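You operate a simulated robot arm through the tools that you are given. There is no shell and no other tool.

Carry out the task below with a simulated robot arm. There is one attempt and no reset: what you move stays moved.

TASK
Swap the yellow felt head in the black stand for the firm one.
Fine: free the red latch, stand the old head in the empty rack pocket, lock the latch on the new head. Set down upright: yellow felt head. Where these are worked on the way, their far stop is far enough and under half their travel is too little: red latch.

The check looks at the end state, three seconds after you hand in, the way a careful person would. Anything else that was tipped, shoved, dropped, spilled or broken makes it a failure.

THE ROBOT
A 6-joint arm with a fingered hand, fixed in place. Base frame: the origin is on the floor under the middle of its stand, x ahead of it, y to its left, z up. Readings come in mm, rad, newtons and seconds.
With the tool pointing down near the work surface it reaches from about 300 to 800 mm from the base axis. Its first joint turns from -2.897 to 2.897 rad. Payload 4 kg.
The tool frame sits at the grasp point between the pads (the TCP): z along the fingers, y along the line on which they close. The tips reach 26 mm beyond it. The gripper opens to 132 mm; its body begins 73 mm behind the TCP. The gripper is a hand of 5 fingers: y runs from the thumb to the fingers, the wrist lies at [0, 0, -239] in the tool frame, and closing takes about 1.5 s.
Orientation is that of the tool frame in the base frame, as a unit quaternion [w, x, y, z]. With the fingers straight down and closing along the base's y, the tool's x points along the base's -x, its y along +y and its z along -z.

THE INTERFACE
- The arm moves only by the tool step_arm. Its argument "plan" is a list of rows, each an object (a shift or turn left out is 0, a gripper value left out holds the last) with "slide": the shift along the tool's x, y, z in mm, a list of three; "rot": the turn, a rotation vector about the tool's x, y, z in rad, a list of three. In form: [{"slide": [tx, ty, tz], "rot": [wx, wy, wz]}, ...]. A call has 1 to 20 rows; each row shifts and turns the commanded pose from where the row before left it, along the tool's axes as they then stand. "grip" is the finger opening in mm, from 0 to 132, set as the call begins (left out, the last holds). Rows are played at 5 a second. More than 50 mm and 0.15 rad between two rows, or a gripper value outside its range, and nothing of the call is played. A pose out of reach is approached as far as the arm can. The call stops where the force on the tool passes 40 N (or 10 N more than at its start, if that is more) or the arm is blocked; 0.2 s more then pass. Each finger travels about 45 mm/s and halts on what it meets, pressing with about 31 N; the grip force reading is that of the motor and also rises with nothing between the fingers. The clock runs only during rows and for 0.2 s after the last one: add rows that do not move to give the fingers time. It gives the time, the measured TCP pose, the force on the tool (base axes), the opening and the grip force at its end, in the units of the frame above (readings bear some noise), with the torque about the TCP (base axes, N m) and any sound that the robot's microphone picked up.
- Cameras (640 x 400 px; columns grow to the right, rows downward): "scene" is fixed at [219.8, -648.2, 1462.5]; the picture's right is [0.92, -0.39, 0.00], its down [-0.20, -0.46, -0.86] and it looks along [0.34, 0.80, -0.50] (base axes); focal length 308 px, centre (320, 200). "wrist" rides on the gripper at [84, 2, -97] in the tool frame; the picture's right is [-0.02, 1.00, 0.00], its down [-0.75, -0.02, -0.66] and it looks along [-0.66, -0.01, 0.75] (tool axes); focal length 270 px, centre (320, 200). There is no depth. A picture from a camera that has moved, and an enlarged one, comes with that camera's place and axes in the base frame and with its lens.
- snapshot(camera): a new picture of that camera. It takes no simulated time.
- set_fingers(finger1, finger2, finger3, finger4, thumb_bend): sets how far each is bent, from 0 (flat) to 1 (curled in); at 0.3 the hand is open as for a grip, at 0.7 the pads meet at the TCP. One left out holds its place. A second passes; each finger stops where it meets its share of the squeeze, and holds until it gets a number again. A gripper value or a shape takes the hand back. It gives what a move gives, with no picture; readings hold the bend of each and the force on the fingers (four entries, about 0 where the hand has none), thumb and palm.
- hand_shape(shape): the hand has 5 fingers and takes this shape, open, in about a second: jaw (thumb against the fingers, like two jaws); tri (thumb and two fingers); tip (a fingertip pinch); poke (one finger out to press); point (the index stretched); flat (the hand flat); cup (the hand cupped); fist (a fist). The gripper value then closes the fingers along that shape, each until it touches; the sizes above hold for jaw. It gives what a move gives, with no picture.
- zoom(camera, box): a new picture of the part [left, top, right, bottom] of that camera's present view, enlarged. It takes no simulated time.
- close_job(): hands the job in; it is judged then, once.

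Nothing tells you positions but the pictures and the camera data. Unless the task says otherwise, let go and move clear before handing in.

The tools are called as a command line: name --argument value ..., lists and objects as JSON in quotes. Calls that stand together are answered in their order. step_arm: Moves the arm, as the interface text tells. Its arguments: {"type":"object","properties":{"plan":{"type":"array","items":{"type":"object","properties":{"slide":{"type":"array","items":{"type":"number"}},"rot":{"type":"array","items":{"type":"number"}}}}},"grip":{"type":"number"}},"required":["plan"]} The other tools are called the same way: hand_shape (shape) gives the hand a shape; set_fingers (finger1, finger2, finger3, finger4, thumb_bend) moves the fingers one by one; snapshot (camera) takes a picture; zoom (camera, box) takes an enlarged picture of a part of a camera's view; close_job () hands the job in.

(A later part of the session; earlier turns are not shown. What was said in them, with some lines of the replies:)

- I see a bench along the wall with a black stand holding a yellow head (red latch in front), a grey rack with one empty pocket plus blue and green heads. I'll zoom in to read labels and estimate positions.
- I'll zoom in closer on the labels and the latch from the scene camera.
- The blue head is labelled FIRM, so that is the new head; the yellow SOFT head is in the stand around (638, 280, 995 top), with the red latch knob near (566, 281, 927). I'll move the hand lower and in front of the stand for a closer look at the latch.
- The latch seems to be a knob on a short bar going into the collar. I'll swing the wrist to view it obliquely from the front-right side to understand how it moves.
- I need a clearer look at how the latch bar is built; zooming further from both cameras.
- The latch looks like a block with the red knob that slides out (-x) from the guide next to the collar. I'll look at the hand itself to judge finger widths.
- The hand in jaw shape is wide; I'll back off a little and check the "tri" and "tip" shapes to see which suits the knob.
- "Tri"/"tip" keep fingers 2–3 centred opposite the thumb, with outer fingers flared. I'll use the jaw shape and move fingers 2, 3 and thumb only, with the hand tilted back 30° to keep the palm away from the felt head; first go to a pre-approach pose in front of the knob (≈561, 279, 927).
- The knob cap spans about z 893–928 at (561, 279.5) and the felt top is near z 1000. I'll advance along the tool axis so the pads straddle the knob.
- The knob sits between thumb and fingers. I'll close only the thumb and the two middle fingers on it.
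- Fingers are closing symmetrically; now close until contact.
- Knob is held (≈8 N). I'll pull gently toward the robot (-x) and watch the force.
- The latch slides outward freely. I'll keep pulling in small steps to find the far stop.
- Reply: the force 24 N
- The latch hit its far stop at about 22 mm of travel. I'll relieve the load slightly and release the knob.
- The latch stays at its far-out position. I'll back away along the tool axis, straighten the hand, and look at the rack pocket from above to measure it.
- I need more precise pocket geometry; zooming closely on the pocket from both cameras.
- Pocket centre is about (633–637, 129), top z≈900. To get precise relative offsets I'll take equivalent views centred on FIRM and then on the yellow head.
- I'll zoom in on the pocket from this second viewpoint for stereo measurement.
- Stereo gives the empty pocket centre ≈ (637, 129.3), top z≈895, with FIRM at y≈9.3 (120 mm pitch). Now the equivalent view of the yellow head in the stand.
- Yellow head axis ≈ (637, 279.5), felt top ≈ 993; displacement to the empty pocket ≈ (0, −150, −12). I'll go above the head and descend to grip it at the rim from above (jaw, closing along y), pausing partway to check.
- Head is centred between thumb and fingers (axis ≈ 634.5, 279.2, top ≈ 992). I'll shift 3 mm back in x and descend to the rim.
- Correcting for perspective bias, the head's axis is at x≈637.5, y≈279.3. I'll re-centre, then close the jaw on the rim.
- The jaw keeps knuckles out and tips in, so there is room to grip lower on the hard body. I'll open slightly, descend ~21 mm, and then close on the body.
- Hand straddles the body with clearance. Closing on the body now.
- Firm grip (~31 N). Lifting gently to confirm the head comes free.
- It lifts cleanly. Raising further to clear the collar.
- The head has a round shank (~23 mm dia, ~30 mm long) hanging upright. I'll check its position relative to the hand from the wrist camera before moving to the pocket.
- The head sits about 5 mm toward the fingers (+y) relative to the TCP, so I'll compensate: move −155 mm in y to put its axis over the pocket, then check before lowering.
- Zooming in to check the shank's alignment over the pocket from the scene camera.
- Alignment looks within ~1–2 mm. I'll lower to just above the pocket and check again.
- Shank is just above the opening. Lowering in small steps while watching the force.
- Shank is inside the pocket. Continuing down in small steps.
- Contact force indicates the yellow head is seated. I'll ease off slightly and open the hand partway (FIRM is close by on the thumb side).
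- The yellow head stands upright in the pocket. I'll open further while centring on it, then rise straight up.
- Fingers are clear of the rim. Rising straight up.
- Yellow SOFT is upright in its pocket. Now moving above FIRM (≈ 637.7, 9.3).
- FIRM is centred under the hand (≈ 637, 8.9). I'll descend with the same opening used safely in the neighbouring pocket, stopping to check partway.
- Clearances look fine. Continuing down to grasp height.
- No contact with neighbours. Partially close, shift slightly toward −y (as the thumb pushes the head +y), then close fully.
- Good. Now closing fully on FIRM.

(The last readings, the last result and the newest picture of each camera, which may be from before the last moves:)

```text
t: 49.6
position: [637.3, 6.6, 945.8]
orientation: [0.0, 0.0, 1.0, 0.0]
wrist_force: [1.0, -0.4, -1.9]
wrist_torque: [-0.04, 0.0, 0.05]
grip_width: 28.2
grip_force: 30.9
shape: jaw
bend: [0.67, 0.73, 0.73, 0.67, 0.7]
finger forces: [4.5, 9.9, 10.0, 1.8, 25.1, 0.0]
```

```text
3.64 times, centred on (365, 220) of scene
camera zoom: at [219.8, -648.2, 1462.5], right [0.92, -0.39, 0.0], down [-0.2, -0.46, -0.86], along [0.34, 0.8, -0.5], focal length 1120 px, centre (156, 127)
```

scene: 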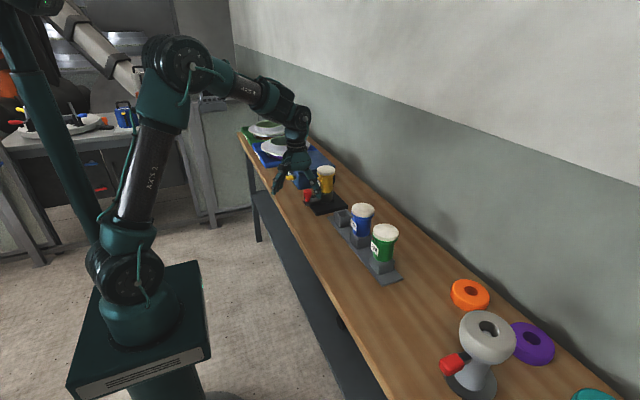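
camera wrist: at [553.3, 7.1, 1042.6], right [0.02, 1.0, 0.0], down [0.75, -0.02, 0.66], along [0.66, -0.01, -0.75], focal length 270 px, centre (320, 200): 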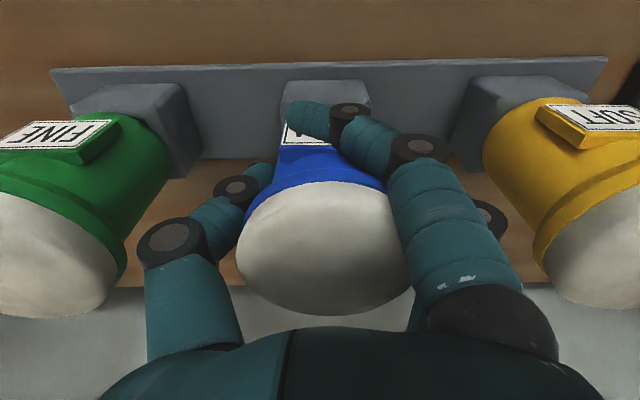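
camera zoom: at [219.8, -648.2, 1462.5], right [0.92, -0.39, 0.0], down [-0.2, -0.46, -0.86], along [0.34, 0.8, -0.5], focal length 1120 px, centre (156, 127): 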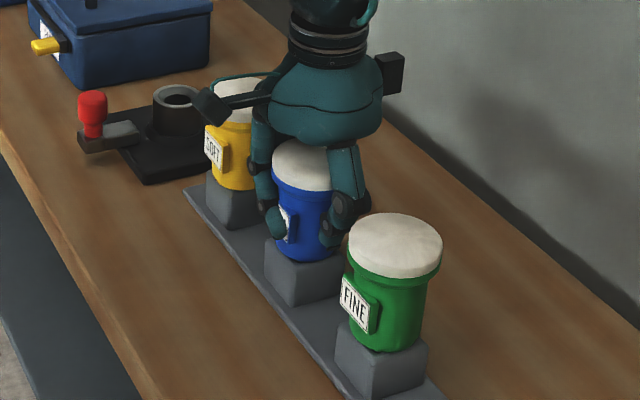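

Grip matches the earlier one. Lifting FIRM; it must clear the yellow head (top ≈ 980) on the way, so I'll raise it to ~1095.

step_arm --plan '[{"slide": [0, 0, -5]}, {"slide": [0, 0, -5]}, {"slide": [0, 0, -10]}, {"slide": [0, 0, -15]}, {}]'

zoom --camera "scene" --box '[310, 165, 420, 275]'

```text
t: 50.8
position: [637.3, 6.3, 982.2]
orientation: [0.0, -0.001, 1.0, -0.001]
wrist_force: [0.3, -0.2, -2.9]
wrist_torque: [-0.03, -0.03, -0.01]
grip_width: 28.3
grip_force: 31.2
shape: jaw
bend: [0.67, 0.73, 0.73, 0.67, 0.7]
finger forces: [4.7, 10.1, 10.1, 2.0, 25.0, 0.0]
```

```text
3.64 times, centred on (365, 220) of scene
camera zoom: at [219.8, -648.2, 1462.5], right [0.92, -0.39, 0.0], down [-0.2, -0.46, -0.86], along [0.34, 0.8, -0.5], focal length 1120 px, centre (156, 127)
```

zoom: 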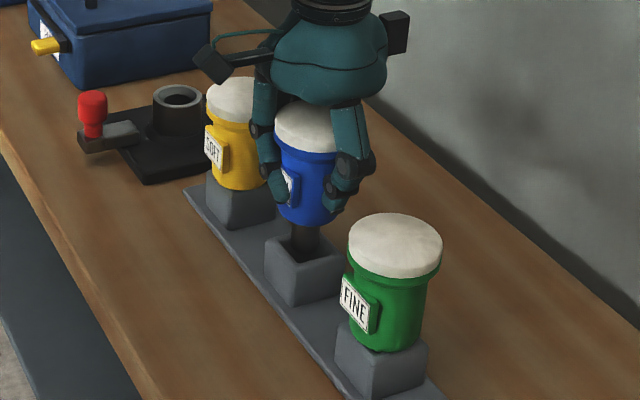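

FIRM is free of its pocket. Raising to clearance height and moving toward the stand, pausing to measure the collar.

step_arm --plan '[{"slide": [0, 0, -29]}, {"slide": [0, 0, -29]}, {"slide": [0, 0, -29]}, {"slide": [0, 0, -28]}, {"slide": [0, 40, 0]}, {"slide": [0, 45, 0]}, {"slide": [0, 45, 0]}, {"slide": [0, 40, 0]}, {}]'

snapshot --camera "wrist"

snapshot --camera "scene"

```text
t: 52.8
position: [636.1, 176.7, 1096.5]
orientation: [0.0, 0.001, 1.0, 0.001]
wrist_force: [-1.2, 0.9, -2.5]
wrist_torque: [-0.03, 0.0, 0.04]
grip_width: 28.3
grip_force: 30.9
shape: jaw
bend: [0.67, 0.73, 0.73, 0.67, 0.7]
finger forces: [4.6, 10.4, 10.4, 2.0, 25.3, 0.0]
```

```text
taken
camera wrist: at [553.3, 178.0, 1192.8], right [0.02, 1.0, 0.0], down [0.75, -0.02, 0.66], along [0.66, -0.01, -0.75], focal length 270 px, centre (320, 200)
```

wrist: 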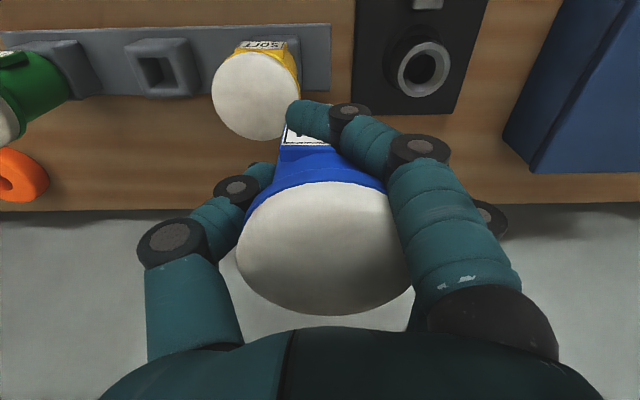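

```text
taken
```

scene: 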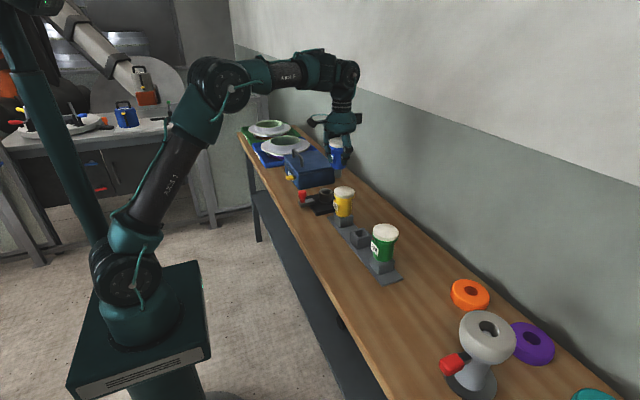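

zoom --camera "wrist" --box '[370, 10, 480, 120]'

zoom --camera "wrist" --box '[100, 10, 340, 160]'

zoom --camera "scene" --box '[295, 175, 345, 225]'

```text
3.64 times, centred on (425, 65) of wrist
camera zoom: at [553.3, 178.0, 1192.8], right [0.02, 1.0, 0.0], down [0.75, -0.02, 0.66], along [0.66, -0.01, -0.75], focal length 983 px, centre (-62, 691)
```

zoom: 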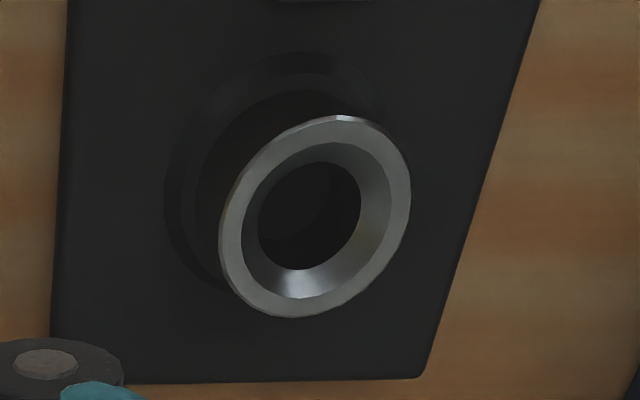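

```text
2.67 times, centred on (220, 85) of wrist
camera zoom: at [553.3, 178.0, 1192.8], right [0.02, 1.0, 0.0], down [0.75, -0.02, 0.66], along [0.66, -0.01, -0.75], focal length 721 px, centre (587, 507)
```

zoom: 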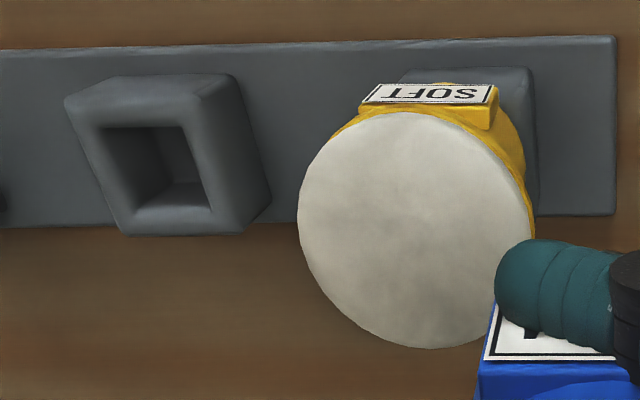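

```text
8.00 times, centred on (320, 200) of scene
camera zoom: at [219.8, -648.2, 1462.5], right [0.92, -0.39, 0.0], down [-0.2, -0.46, -0.86], along [0.34, 0.8, -0.5], focal length 2464 px, centre (320, 200)
```

zoom: 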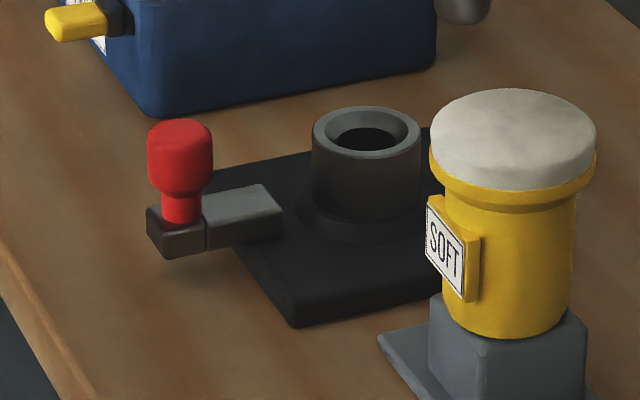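

Collar centre measured at ≈ (636.7, 279, top 907). Moving FIRM above the collar and lowering to just above it.

step_arm --plan '[{"slide": [0.2, 32.7, 0]}, {"slide": [0.2, 32.7, 0]}, {"slide": [0.1, 32.7, 0]}, {"slide": [0, 0, 25]}, {"slide": [0, 0, 25]}, {"slide": [0, 0, 20]}, {"slide": [0, 0, 18]}, {}]'

zoom --camera "scene" --box '[295, 165, 345, 215]'

snapshot --camera "wrist"

```text
t: 54.6
position: [636.9, 274.4, 1008.9]
orientation: [0.0, 0.0, 1.0, 0.0]
wrist_force: [0.1, 0.0, -3.8]
wrist_torque: [0.0, -0.02, 0.02]
grip_width: 28.0
grip_force: 30.7
shape: jaw
bend: [0.67, 0.73, 0.73, 0.67, 0.7]
finger forces: [4.6, 10.5, 10.3, 2.0, 25.1, 0.0]
```

```text
8.00 times, centred on (320, 190) of scene
camera zoom: at [219.8, -648.2, 1462.5], right [0.92, -0.39, 0.0], down [-0.2, -0.46, -0.86], along [0.34, 0.8, -0.5], focal length 2464 px, centre (320, 280)
```

zoom: 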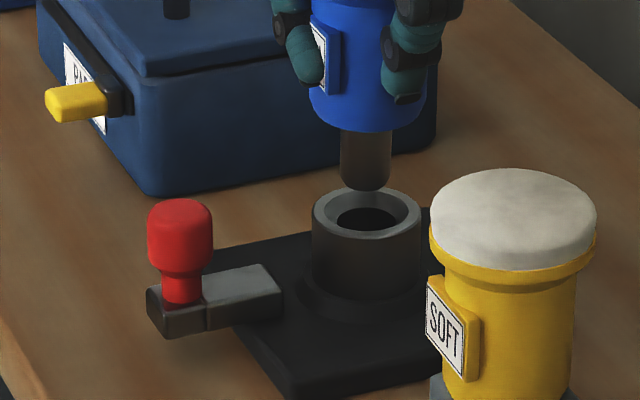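

```text
taken
camera wrist: at [552.9, 275.3, 1104.5], right [0.02, 1.0, 0.0], down [0.75, -0.02, 0.66], along [0.66, -0.01, -0.75], focal length 270 px, centre (320, 200)
```

wrist: 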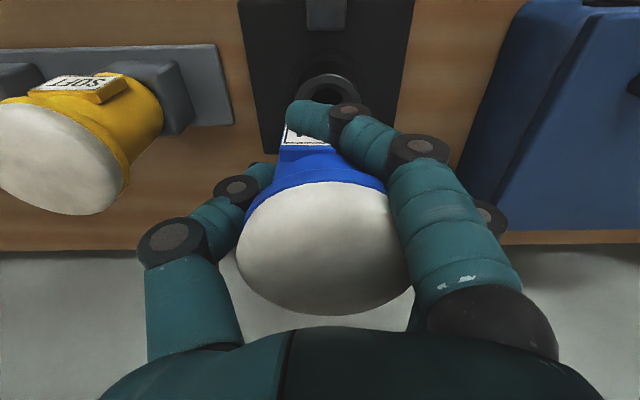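

Well aligned with the collar. Lowering in small steps.

step_arm --plan '[{"slide": [0, 0.5, 6]}, {"slide": [0, 0, 6]}, {"slide": [0, 0, 6]}, {"slide": [0, 0, 6]}, {}]'

zoom --camera "scene" --box '[295, 165, 345, 215]'

```text
t: 55.8
position: [637.8, 275.3, 984.5]
orientation: [0.0, 0.0, 1.0, -0.001]
wrist_force: [-0.2, -0.2, -2.2]
wrist_torque: [0.04, 0.02, 0.01]
grip_width: 28.3
grip_force: 30.3
shape: jaw
bend: [0.67, 0.73, 0.73, 0.67, 0.7]
finger forces: [4.5, 10.5, 10.3, 2.0, 25.1, 0.0]
```

```text
8.00 times, centred on (320, 190) of scene
camera zoom: at [219.8, -648.2, 1462.5], right [0.92, -0.39, 0.0], down [-0.2, -0.46, -0.86], along [0.34, 0.8, -0.5], focal length 2464 px, centre (320, 280)
```

zoom: 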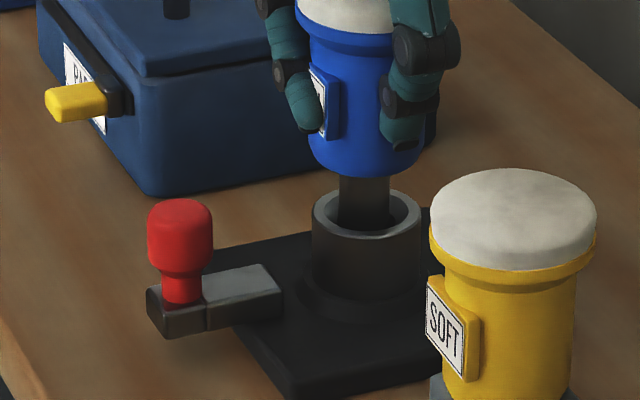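

The shank is entering the bore cleanly. Continuing down.

step_arm --plan '[{"slide": [0, 0, 5]}, {"slide": [0, 0, 5]}, {"slide": [0, 0, 4]}, {"slide": [0, 0, 4]}, {}]'

zoom --camera "scene" --box '[295, 165, 345, 215]'

```text
t: 57.0
position: [635.9, 274.5, 966.2]
orientation: [-0.001, 0.0, 1.0, 0.001]
wrist_force: [-0.8, 0.4, -2.5]
wrist_torque: [-0.04, 0.0, -0.02]
grip_width: 27.9
grip_force: 31.0
shape: jaw
bend: [0.67, 0.73, 0.73, 0.67, 0.7]
finger forces: [4.6, 10.6, 10.4, 1.9, 25.1, 0.0]
```

```text
8.00 times, centred on (320, 190) of scene
camera zoom: at [219.8, -648.2, 1462.5], right [0.92, -0.39, 0.0], down [-0.2, -0.46, -0.86], along [0.34, 0.8, -0.5], focal length 2464 px, centre (320, 280)
```

zoom: 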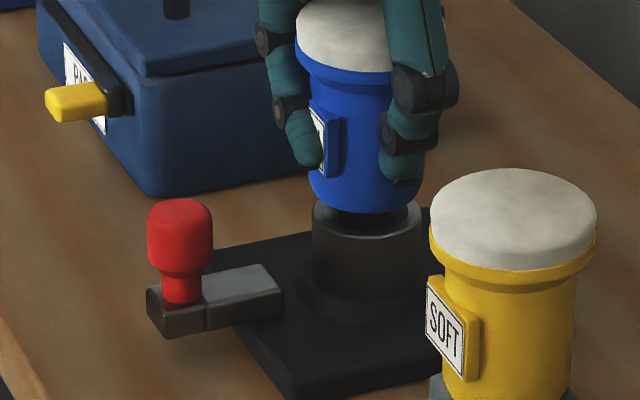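

step_arm --plan '[{"slide": [0, 0, 3]}, {"slide": [0, 0, 2.5]}, {"slide": [0, 0, 2]}, {}]'

zoom --camera "scene" --box '[295, 165, 345, 215]'

```text
t: 58.0
position: [637.3, 274.8, 958.3]
orientation: [0.0, 0.0, 1.0, 0.0]
wrist_force: [-0.5, 0.4, -3.3]
wrist_torque: [-0.01, 0.06, -0.01]
grip_width: 28.1
grip_force: 30.8
shape: jaw
bend: [0.67, 0.73, 0.73, 0.67, 0.7]
finger forces: [4.6, 10.5, 10.3, 2.0, 25.0, 0.0]
```

```text
8.00 times, centred on (320, 190) of scene
camera zoom: at [219.8, -648.2, 1462.5], right [0.92, -0.39, 0.0], down [-0.2, -0.46, -0.86], along [0.34, 0.8, -0.5], focal length 2464 px, centre (320, 280)
```

zoom: 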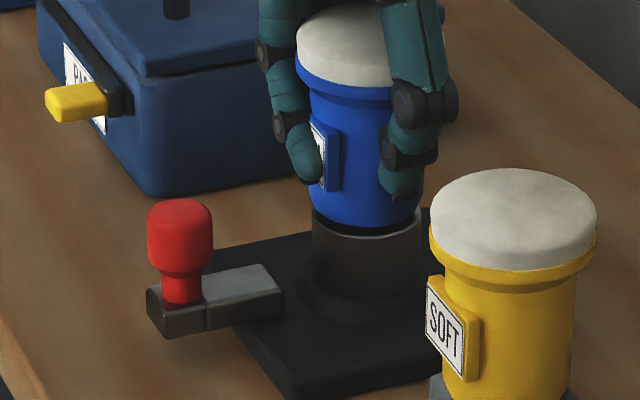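

Nearly seated; a few more small steps until contact force appears.

step_arm --plan '[{"slide": [0, 0, 1.5]}, {"slide": [0, 0, 1.0]}, {}]'

zoom --camera "scene" --box '[295, 165, 345, 215]'

```text
t: 58.8
position: [637.5, 275.0, 957.4]
orientation: [0.001, 0.001, 1.0, 0.001]
wrist_force: [-0.2, 1.0, 13.5]
wrist_torque: [0.02, 0.04, -0.01]
grip_width: 28.5
grip_force: 31.0
shape: jaw
bend: [0.68, 0.73, 0.73, 0.67, 0.71]
finger forces: [5.1, 11.1, 11.4, 1.8, 26.7, 0.1]
```

```text
8.00 times, centred on (320, 190) of scene
camera zoom: at [219.8, -648.2, 1462.5], right [0.92, -0.39, 0.0], down [-0.2, -0.46, -0.86], along [0.34, 0.8, -0.5], focal length 2464 px, centre (320, 280)
```

zoom: 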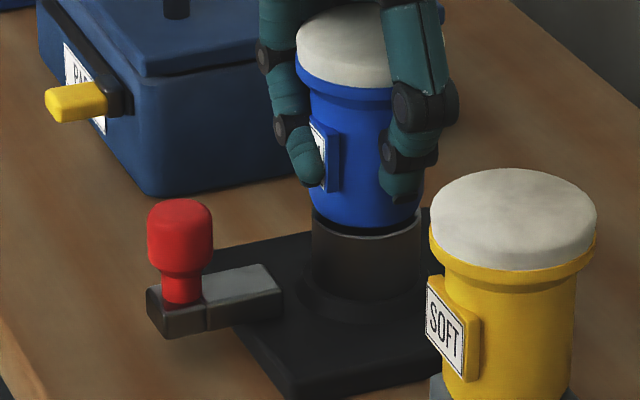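

Contact (≈16 N step) shows FIRM is seated, same look as the old head had. Releasing partway, then re-centring and opening.

step_arm --plan '[{"slide": [0, 0, -0.7]}, {}, {}, {}]' --grip 66

step_arm --plan '[{"slide": [0, 4.5, 0]}, {}, {}, {}]' --grip 98

snapshot --camera "wrist"

zoom --camera "scene" --box '[295, 165, 345, 215]'

```text
t: 59.8
position: [635.7, 274.9, 956.4]
orientation: [0.0, 0.0, 1.0, 0.001]
wrist_force: [0.0, -0.7, -0.2]
wrist_torque: [0.01, 0.02, -0.02]
grip_width: 65.4
grip_force: 0.1
shape: jaw
bend: [0.73, 0.73, 0.73, 0.73, 0.7]
finger forces: [0.0, 0.0, 0.0, 0.0, 0.1, 0.0]
```

```text
t: 60.8
position: [635.7, 278.6, 957.4]
orientation: [0.001, -0.001, 1.0, 0.0]
wrist_force: [0.5, -0.8, 0.0]
wrist_torque: [0.01, 0.03, 0.03]
grip_width: 97.7
grip_force: 0.0
shape: jaw
bend: [0.65, 0.65, 0.65, 0.65, 0.6]
finger forces: [0.1, 0.0, 0.1, 0.0, 0.0, 0.0]
```

```text
taken
camera wrist: at [552.8, 280.4, 1053.6], right [0.02, 1.0, 0.0], down [0.75, -0.02, 0.66], along [0.66, -0.01, -0.75], focal length 270 px, centre (320, 200)
```

wrist: 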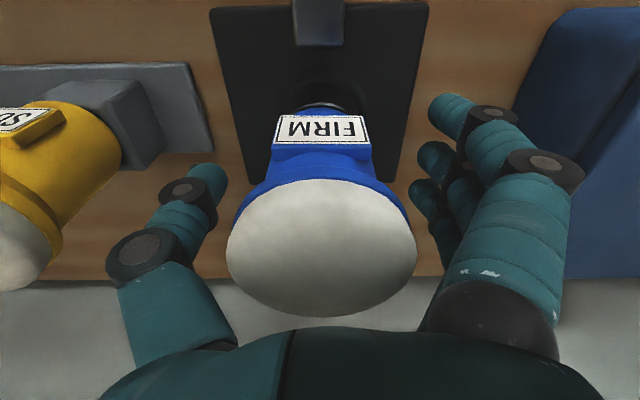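

```text
8.00 times, centred on (320, 190) of scene
camera zoom: at [219.8, -648.2, 1462.5], right [0.92, -0.39, 0.0], down [-0.2, -0.46, -0.86], along [0.34, 0.8, -0.5], focal length 2464 px, centre (320, 280)
```

zoom: 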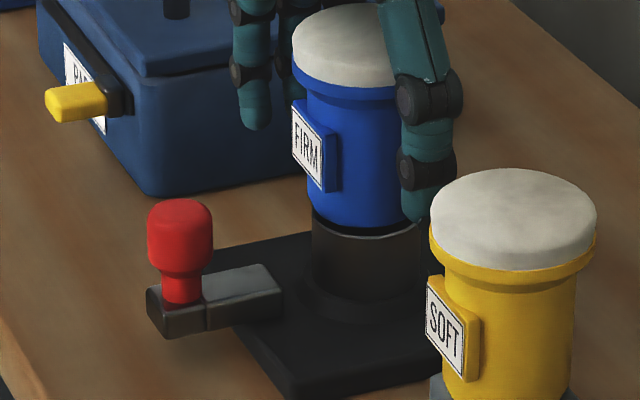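

FIRM stands in the collar with the label facing front. Rising clear, backing off, and tilting the hand again for the latch knob (now ≈ x 539).

step_arm --plan '[{"slide": [0, 0, -15]}, {"slide": [0, 0, -30]}, {"slide": [0, 0, -35]}, {"slide": [0, 0, -35]}, {"slide": [39, 0, 0]}, {"slide": [39, 0, 0]}, {"slide": [39, 0, 0]}, {"slide": [39, 0, 0]}, {}]'

step_arm --plan '[{"slide": [-5, 0, 37]}, {"slide": [-5, 0, 37]}, {"rot": [0, -0.13, 0]}, {"rot": [0, -0.13, 0]}, {"rot": [0, -0.13, 0]}, {"rot": [0, -0.13, 0]}, {}]' --grip 132

snapshot --camera "wrist"

zoom --camera "scene" --box '[270, 130, 370, 230]'

```text
t: 62.8
position: [478.0, 279.4, 1073.4]
orientation: [0.001, 0.0, 1.0, 0.0]
wrist_force: [0.1, 0.1, 0.0]
wrist_torque: [-0.02, 0.0, 0.01]
grip_width: 97.6
grip_force: 0.1
shape: jaw
bend: [0.65, 0.65, 0.65, 0.65, 0.6]
finger forces: [0.0, 0.1, 0.0, 0.0, 0.1, 0.1]
```

```text
t: 64.4
position: [489.7, 279.6, 999.9]
orientation: [0.258, 0.0, 0.966, 0.0]
wrist_force: [-0.6, 1.1, -1.0]
wrist_torque: [-0.02, 0.01, -0.03]
grip_width: 132.0
grip_force: 0.1
shape: jaw
bend: [0.3, 0.3, 0.3, 0.3, 0.3]
finger forces: [0.0, 0.0, 0.0, 0.1, 0.0, 0.0]
```

```text
taken
camera wrist: at [370.0, 280.1, 1039.8], right [0.02, 1.0, 0.01], down [0.32, -0.02, 0.95], along [0.95, -0.01, -0.33], focal length 270 px, centre (320, 200)
```

wrist: 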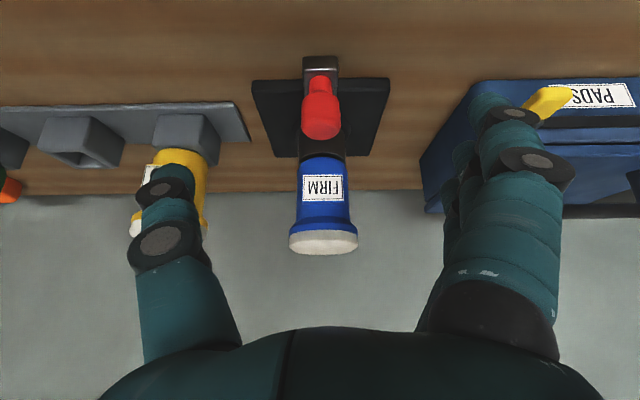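

```text
4.00 times, centred on (320, 180) of scene
camera zoom: at [219.8, -648.2, 1462.5], right [0.92, -0.39, 0.0], down [-0.2, -0.46, -0.86], along [0.34, 0.8, -0.5], focal length 1232 px, centre (320, 280)
```

zoom: 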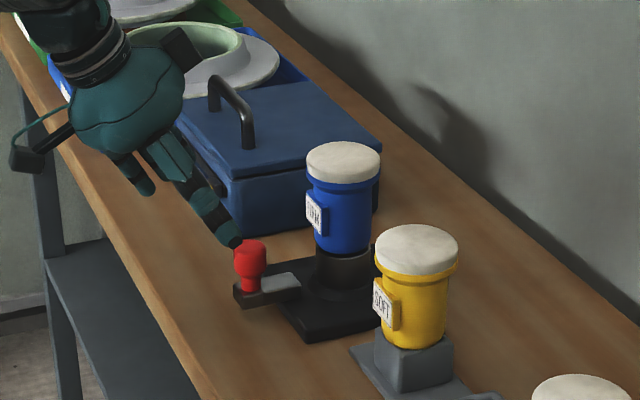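

Same relative pose to the knob as before. Advancing to straddle it.

step_arm --plan '[{"slide": [0.3, -0.8, 24]}, {"slide": [0.3, 0, 24]}, {"slide": [0.3, 0, 24]}, {"slide": [0, 0, 21.5]}, {}]'

snapshot --camera "wrist"

```text
t: 65.6
position: [535.3, 279.4, 916.4]
orientation: [0.257, 0.0, 0.966, 0.0]
wrist_force: [0.8, 0.1, -0.3]
wrist_torque: [0.01, 0.02, 0.03]
grip_width: 131.7
grip_force: 0.0
shape: jaw
bend: [0.3, 0.3, 0.3, 0.3, 0.3]
finger forces: [0.1, 0.0, 0.1, 0.0, 0.0, 0.0]
```

```text
taken
camera wrist: at [415.2, 280.3, 957.6], right [0.02, 1.0, 0.01], down [0.33, -0.02, 0.95], along [0.95, -0.01, -0.33], focal length 270 px, centre (320, 200)
```

wrist: 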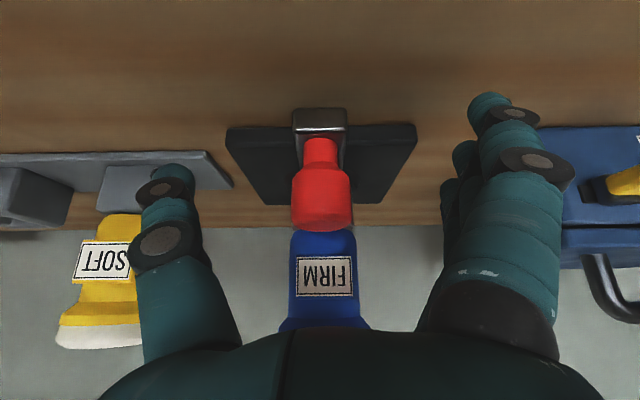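

Knob is between thumb and middle fingers again. Closing on it.

set_fingers --finger2 0.55 --finger3 0.55 --thumb_bend 0.55

set_fingers --finger2 0.7 --finger3 0.7 --thumb_bend 0.7

snapshot --camera "wrist"

```text
t: 66.6
position: [535.8, 279.5, 916.5]
orientation: [0.257, 0.0, 0.967, 0.0]
wrist_force: [0.0, 0.5, 0.6]
wrist_torque: [-0.01, -0.02, -0.01]
grip_width: 99.3
grip_force: 0.1
shape: fingers
bend: [0.3, 0.55, 0.55, 0.3, 0.55]
finger forces: [0.0, 0.0, 0.0, 0.0, 0.0, 0.1]
```

```text
t: 67.6
position: [534.3, 279.5, 916.7]
orientation: [0.257, 0.0, 0.967, 0.0]
wrist_force: [2.5, -2.0, -4.3]
wrist_torque: [0.02, -0.04, 0.01]
grip_width: 86.2
grip_force: 8.4
shape: fingers
bend: [0.3, 0.65, 0.65, 0.3, 0.66]
finger forces: [0.0, 3.3, 3.6, 0.0, 9.9, 0.0]
```

```text
taken
camera wrist: at [415.1, 280.1, 957.6], right [0.02, 1.0, 0.01], down [0.33, -0.02, 0.94], along [0.94, -0.01, -0.33], focal length 270 px, centre (320, 200)
```

wrist: 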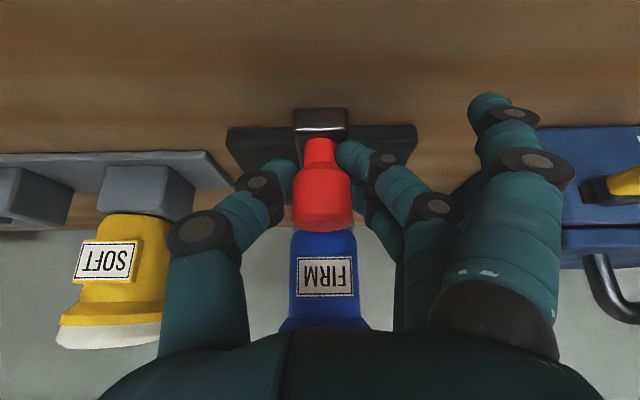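

Knob held. Pushing it inward (+x) in steps.

step_arm --plan '[{"slide": [-4.3, 0, 2.5]}, {"slide": [-4.3, 0, 2.5]}, {}]'

step_arm --plan '[{"slide": [-4.3, 0, 2.5]}, {"slide": [-2.6, 0, 1.5]}, {}]'

snapshot --camera "wrist"

zoom --camera "scene" --box '[280, 160, 340, 220]'

```text
t: 68.4
position: [545.1, 279.4, 917.1]
orientation: [0.256, 0.0, 0.967, 0.0]
wrist_force: [-0.4, 0.9, -6.1]
wrist_torque: [0.08, 0.09, 0.06]
grip_width: 86.3
grip_force: 9.2
shape: fingers
bend: [0.3, 0.65, 0.65, 0.3, 0.66]
finger forces: [0.0, 4.8, 4.1, 0.0, 8.4, 0.1]
```

```text
t: 69.2
position: [552.2, 277.7, 916.4]
orientation: [0.256, 0.0, 0.967, 0.0]
wrist_force: [0.2, 2.1, -7.1]
wrist_torque: [0.08, 0.02, 0.0]
grip_width: 86.1
grip_force: 9.2
shape: fingers
bend: [0.3, 0.65, 0.65, 0.3, 0.66]
finger forces: [0.0, 4.9, 4.3, 0.0, 8.2, 0.0]
```

```text
taken
camera wrist: at [433.4, 279.7, 957.7], right [0.02, 1.0, 0.01], down [0.33, -0.02, 0.95], along [0.95, -0.01, -0.33], focal length 270 px, centre (320, 200)
```

wrist: 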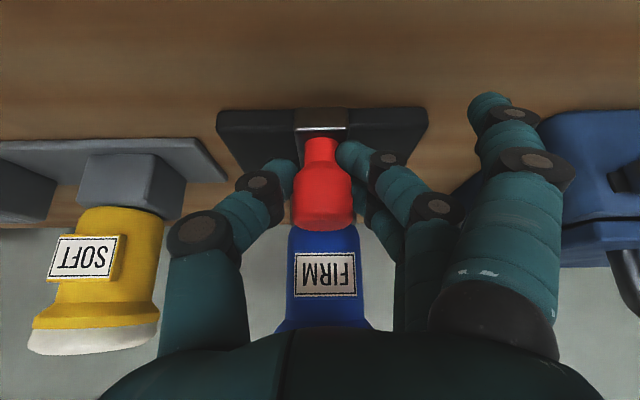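

```text
6.67 times, centred on (310, 190) of scene
camera zoom: at [219.8, -648.2, 1462.5], right [0.92, -0.39, 0.0], down [-0.2, -0.46, -0.86], along [0.34, 0.8, -0.5], focal length 2054 px, centre (387, 267)
```

zoom: 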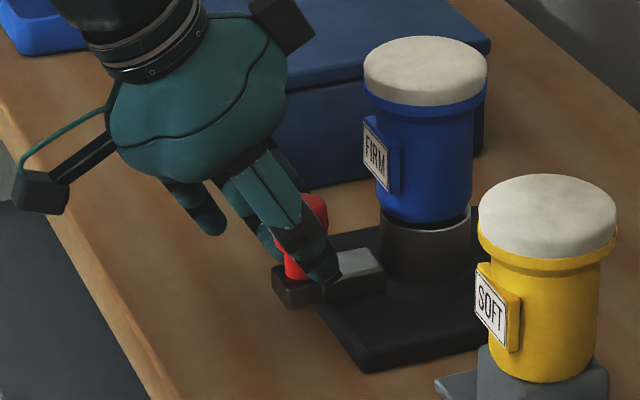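

step_arm --plan '[{"slide": [-2.6, 0, 1.5]}, {"slide": [-1.7, 0, 1.0]}, {}]'

snapshot --camera "wrist"

```text
t: 70.0
position: [558.9, 278.4, 917.7]
orientation: [0.256, 0.0, 0.967, 0.0]
wrist_force: [-7.2, -0.3, -4.5]
wrist_torque: [0.07, 0.25, 0.04]
grip_width: 85.2
grip_force: 8.4
shape: fingers
bend: [0.3, 0.65, 0.66, 0.3, 0.67]
finger forces: [0.0, 7.1, 2.6, 0.0, 7.0, 0.1]
```

```text
taken
camera wrist: at [438.0, 279.4, 957.9], right [0.02, 1.0, 0.01], down [0.33, -0.01, 0.94], along [0.94, -0.01, -0.33], focal length 270 px, centre (320, 200)
```

wrist: 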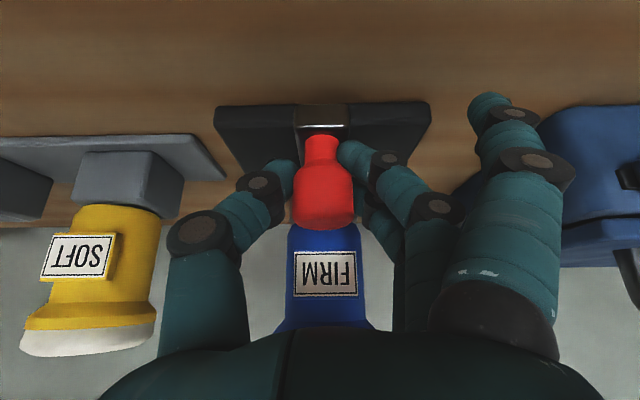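

Force starts rising near the original locked position. One more small push to confirm the stop.

step_arm --plan '[{"slide": [-1.7, 0, 1.0]}, {}]'

zoom --camera "scene" --box '[280, 160, 340, 220]'

snapshot --camera "wrist"

```text
t: 70.6
position: [561.5, 279.1, 915.4]
orientation: [0.258, -0.001, 0.966, 0.0]
wrist_force: [-8.2, 0.5, -5.2]
wrist_torque: [0.03, 0.23, 0.06]
grip_width: 85.2
grip_force: 8.3
shape: fingers
bend: [0.3, 0.66, 0.67, 0.3, 0.67]
finger forces: [0.0, 7.7, 1.7, 0.0, 6.4, 0.0]
```

```text
6.67 times, centred on (310, 190) of scene
camera zoom: at [219.8, -648.2, 1462.5], right [0.92, -0.39, 0.0], down [-0.2, -0.46, -0.86], along [0.34, 0.8, -0.5], focal length 2054 px, centre (387, 267)
```

zoom: 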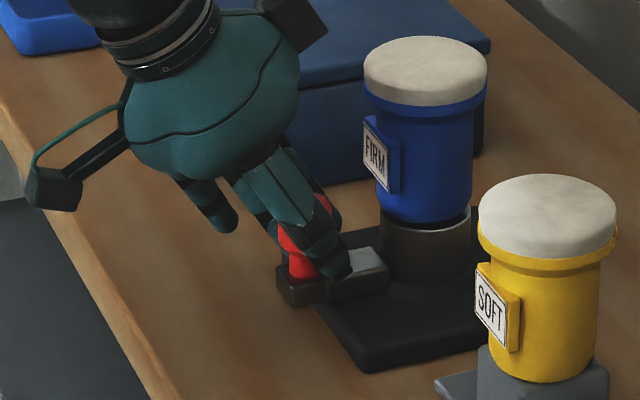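

```text
taken
camera wrist: at [440.3, 279.5, 958.1], right [0.02, 1.0, 0.01], down [0.33, -0.02, 0.95], along [0.95, -0.01, -0.33], focal length 270 px, centre (320, 200)
```

wrist: 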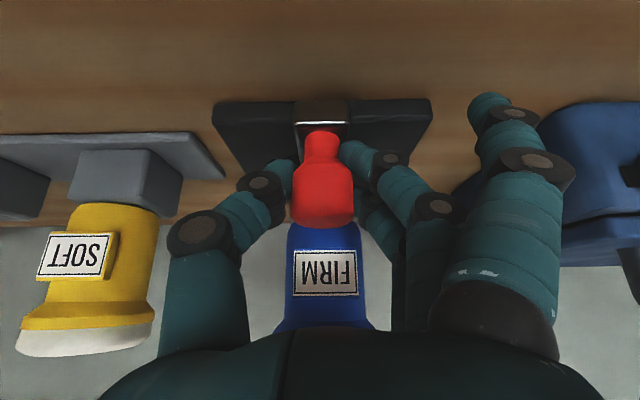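

The latch block is back at exactly its original locked image position and the fingers are now just slipping on the knob, so it's at its stop. Releasing the knob.

set_fingers --finger2 0.3 --finger3 0.3 --thumb_bend 0.3

snapshot --camera "wrist"

zoom --camera "scene" --box '[280, 160, 340, 220]'

```text
t: 71.6
position: [561.4, 278.5, 917.1]
orientation: [0.257, 0.0, 0.966, 0.0]
wrist_force: [0.2, 0.2, -0.1]
wrist_torque: [-0.03, -0.01, 0.0]
grip_width: 138.7
grip_force: 0.1
shape: fingers
bend: [0.3, 0.3, 0.3, 0.3, 0.3]
finger forces: [0.0, 0.0, 0.0, 0.1, 0.1, 0.0]
```

```text
taken
camera wrist: at [440.4, 279.5, 958.1], right [0.02, 1.0, 0.01], down [0.33, -0.02, 0.95], along [0.95, -0.01, -0.33], focal length 270 px, centre (320, 200)
```

wrist: 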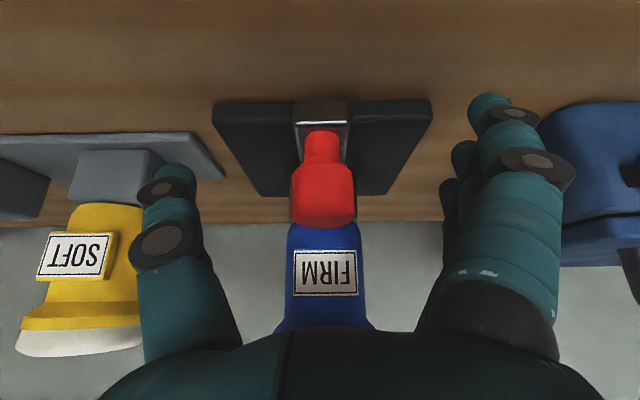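

```text
6.67 times, centred on (310, 190) of scene
camera zoom: at [219.8, -648.2, 1462.5], right [0.92, -0.39, 0.0], down [-0.2, -0.46, -0.86], along [0.34, 0.8, -0.5], focal length 2054 px, centre (387, 267)
```

zoom: 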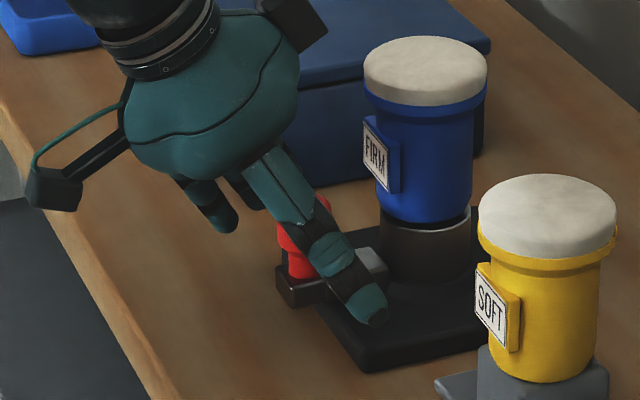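

Now backing away along the tool axis and checking the final state.

step_arm --plan '[{"slide": [0, 0, -20]}, {"slide": [0, 0, -40]}, {"slide": [0, 0, -44]}, {"slide": [0, 0, -44]}, {"rot": [0, 0.13, 0]}, {"rot": [0, 0.13, 0]}, {"rot": [0, 0.13, 0]}, {"rot": [0, 0.13, 0]}, {"slide": [35, 0, -35]}, {"slide": [35, 0, -35]}, {}]'

snapshot --camera "wrist"

zoom --camera "scene" --box '[295, 160, 355, 220]'

zoom --camera "scene" --box '[260, 140, 420, 290]'

```text
t: 74.0
position: [415.5, 278.2, 1116.2]
orientation: [0.0, 0.001, 1.0, 0.001]
wrist_force: [-0.1, -0.3, -0.4]
wrist_torque: [0.0, -0.01, 0.02]
grip_width: 138.8
grip_force: 0.1
shape: fingers
bend: [0.3, 0.3, 0.3, 0.3, 0.3]
finger forces: [0.0, 0.1, 0.0, 0.1, 0.0, 0.0]
```

```text
taken
camera wrist: at [332.6, 279.8, 1211.7], right [0.02, 1.0, 0.0], down [0.75, -0.02, 0.66], along [0.66, -0.01, -0.75], focal length 270 px, centre (320, 200)
```

wrist: 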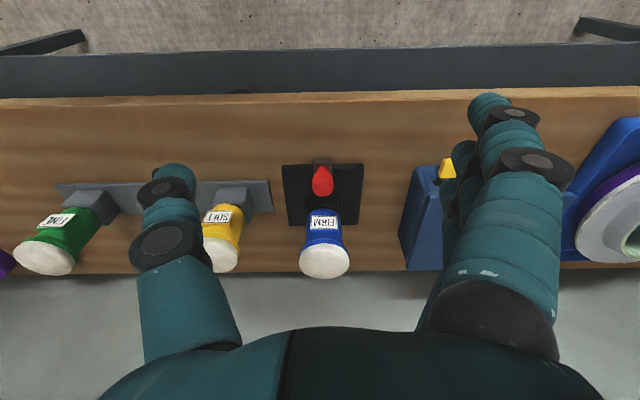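

```text
6.67 times, centred on (325, 190) of scene
camera zoom: at [219.8, -648.2, 1462.5], right [0.92, -0.39, 0.0], down [-0.2, -0.46, -0.86], along [0.34, 0.8, -0.5], focal length 2054 px, centre (287, 267)
```

zoom: 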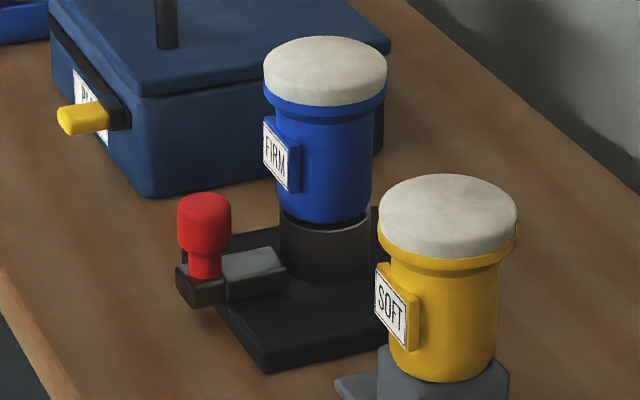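

```text
2.67 times, centred on (340, 215) of scene
camera zoom: at [219.8, -648.2, 1462.5], right [0.92, -0.39, 0.0], down [-0.2, -0.46, -0.86], along [0.34, 0.8, -0.5], focal length 821 px, centre (267, 160)
```

zoom: 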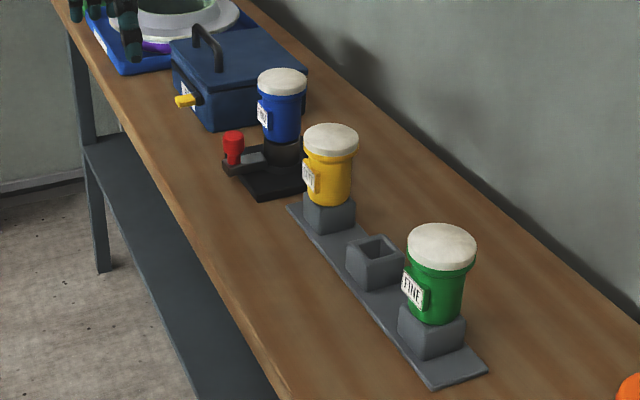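

FIRM sits in the stand with the latch back at its original locked position. The yellow SOFT head stands upright in the rack pocket that was empty, and the stand and rack haven't moved. The hand is open and clear, so I'm handing the job in.

close_job

```text
The job is handed in.
```

The swap is done and handed in. I don't have the check's result.

- **New head:** the blue FIRM head is seated in the black stand with its label facing front.
- **Latch:** I pulled the red latch out to its far stop, about 22 mm, before lifting the old head. I then pushed it back in until it stopped. In the scene picture it sits at the same place as when it was locked at the start.
- **Old head:** the yellow SOFT head stands upright in the rack pocket that was empty at the start.
- **Everything else:** in the last pictures the stand and rack were where they started, and the green FINE head was still in its pocket. The hand is open and clear of the bench items.
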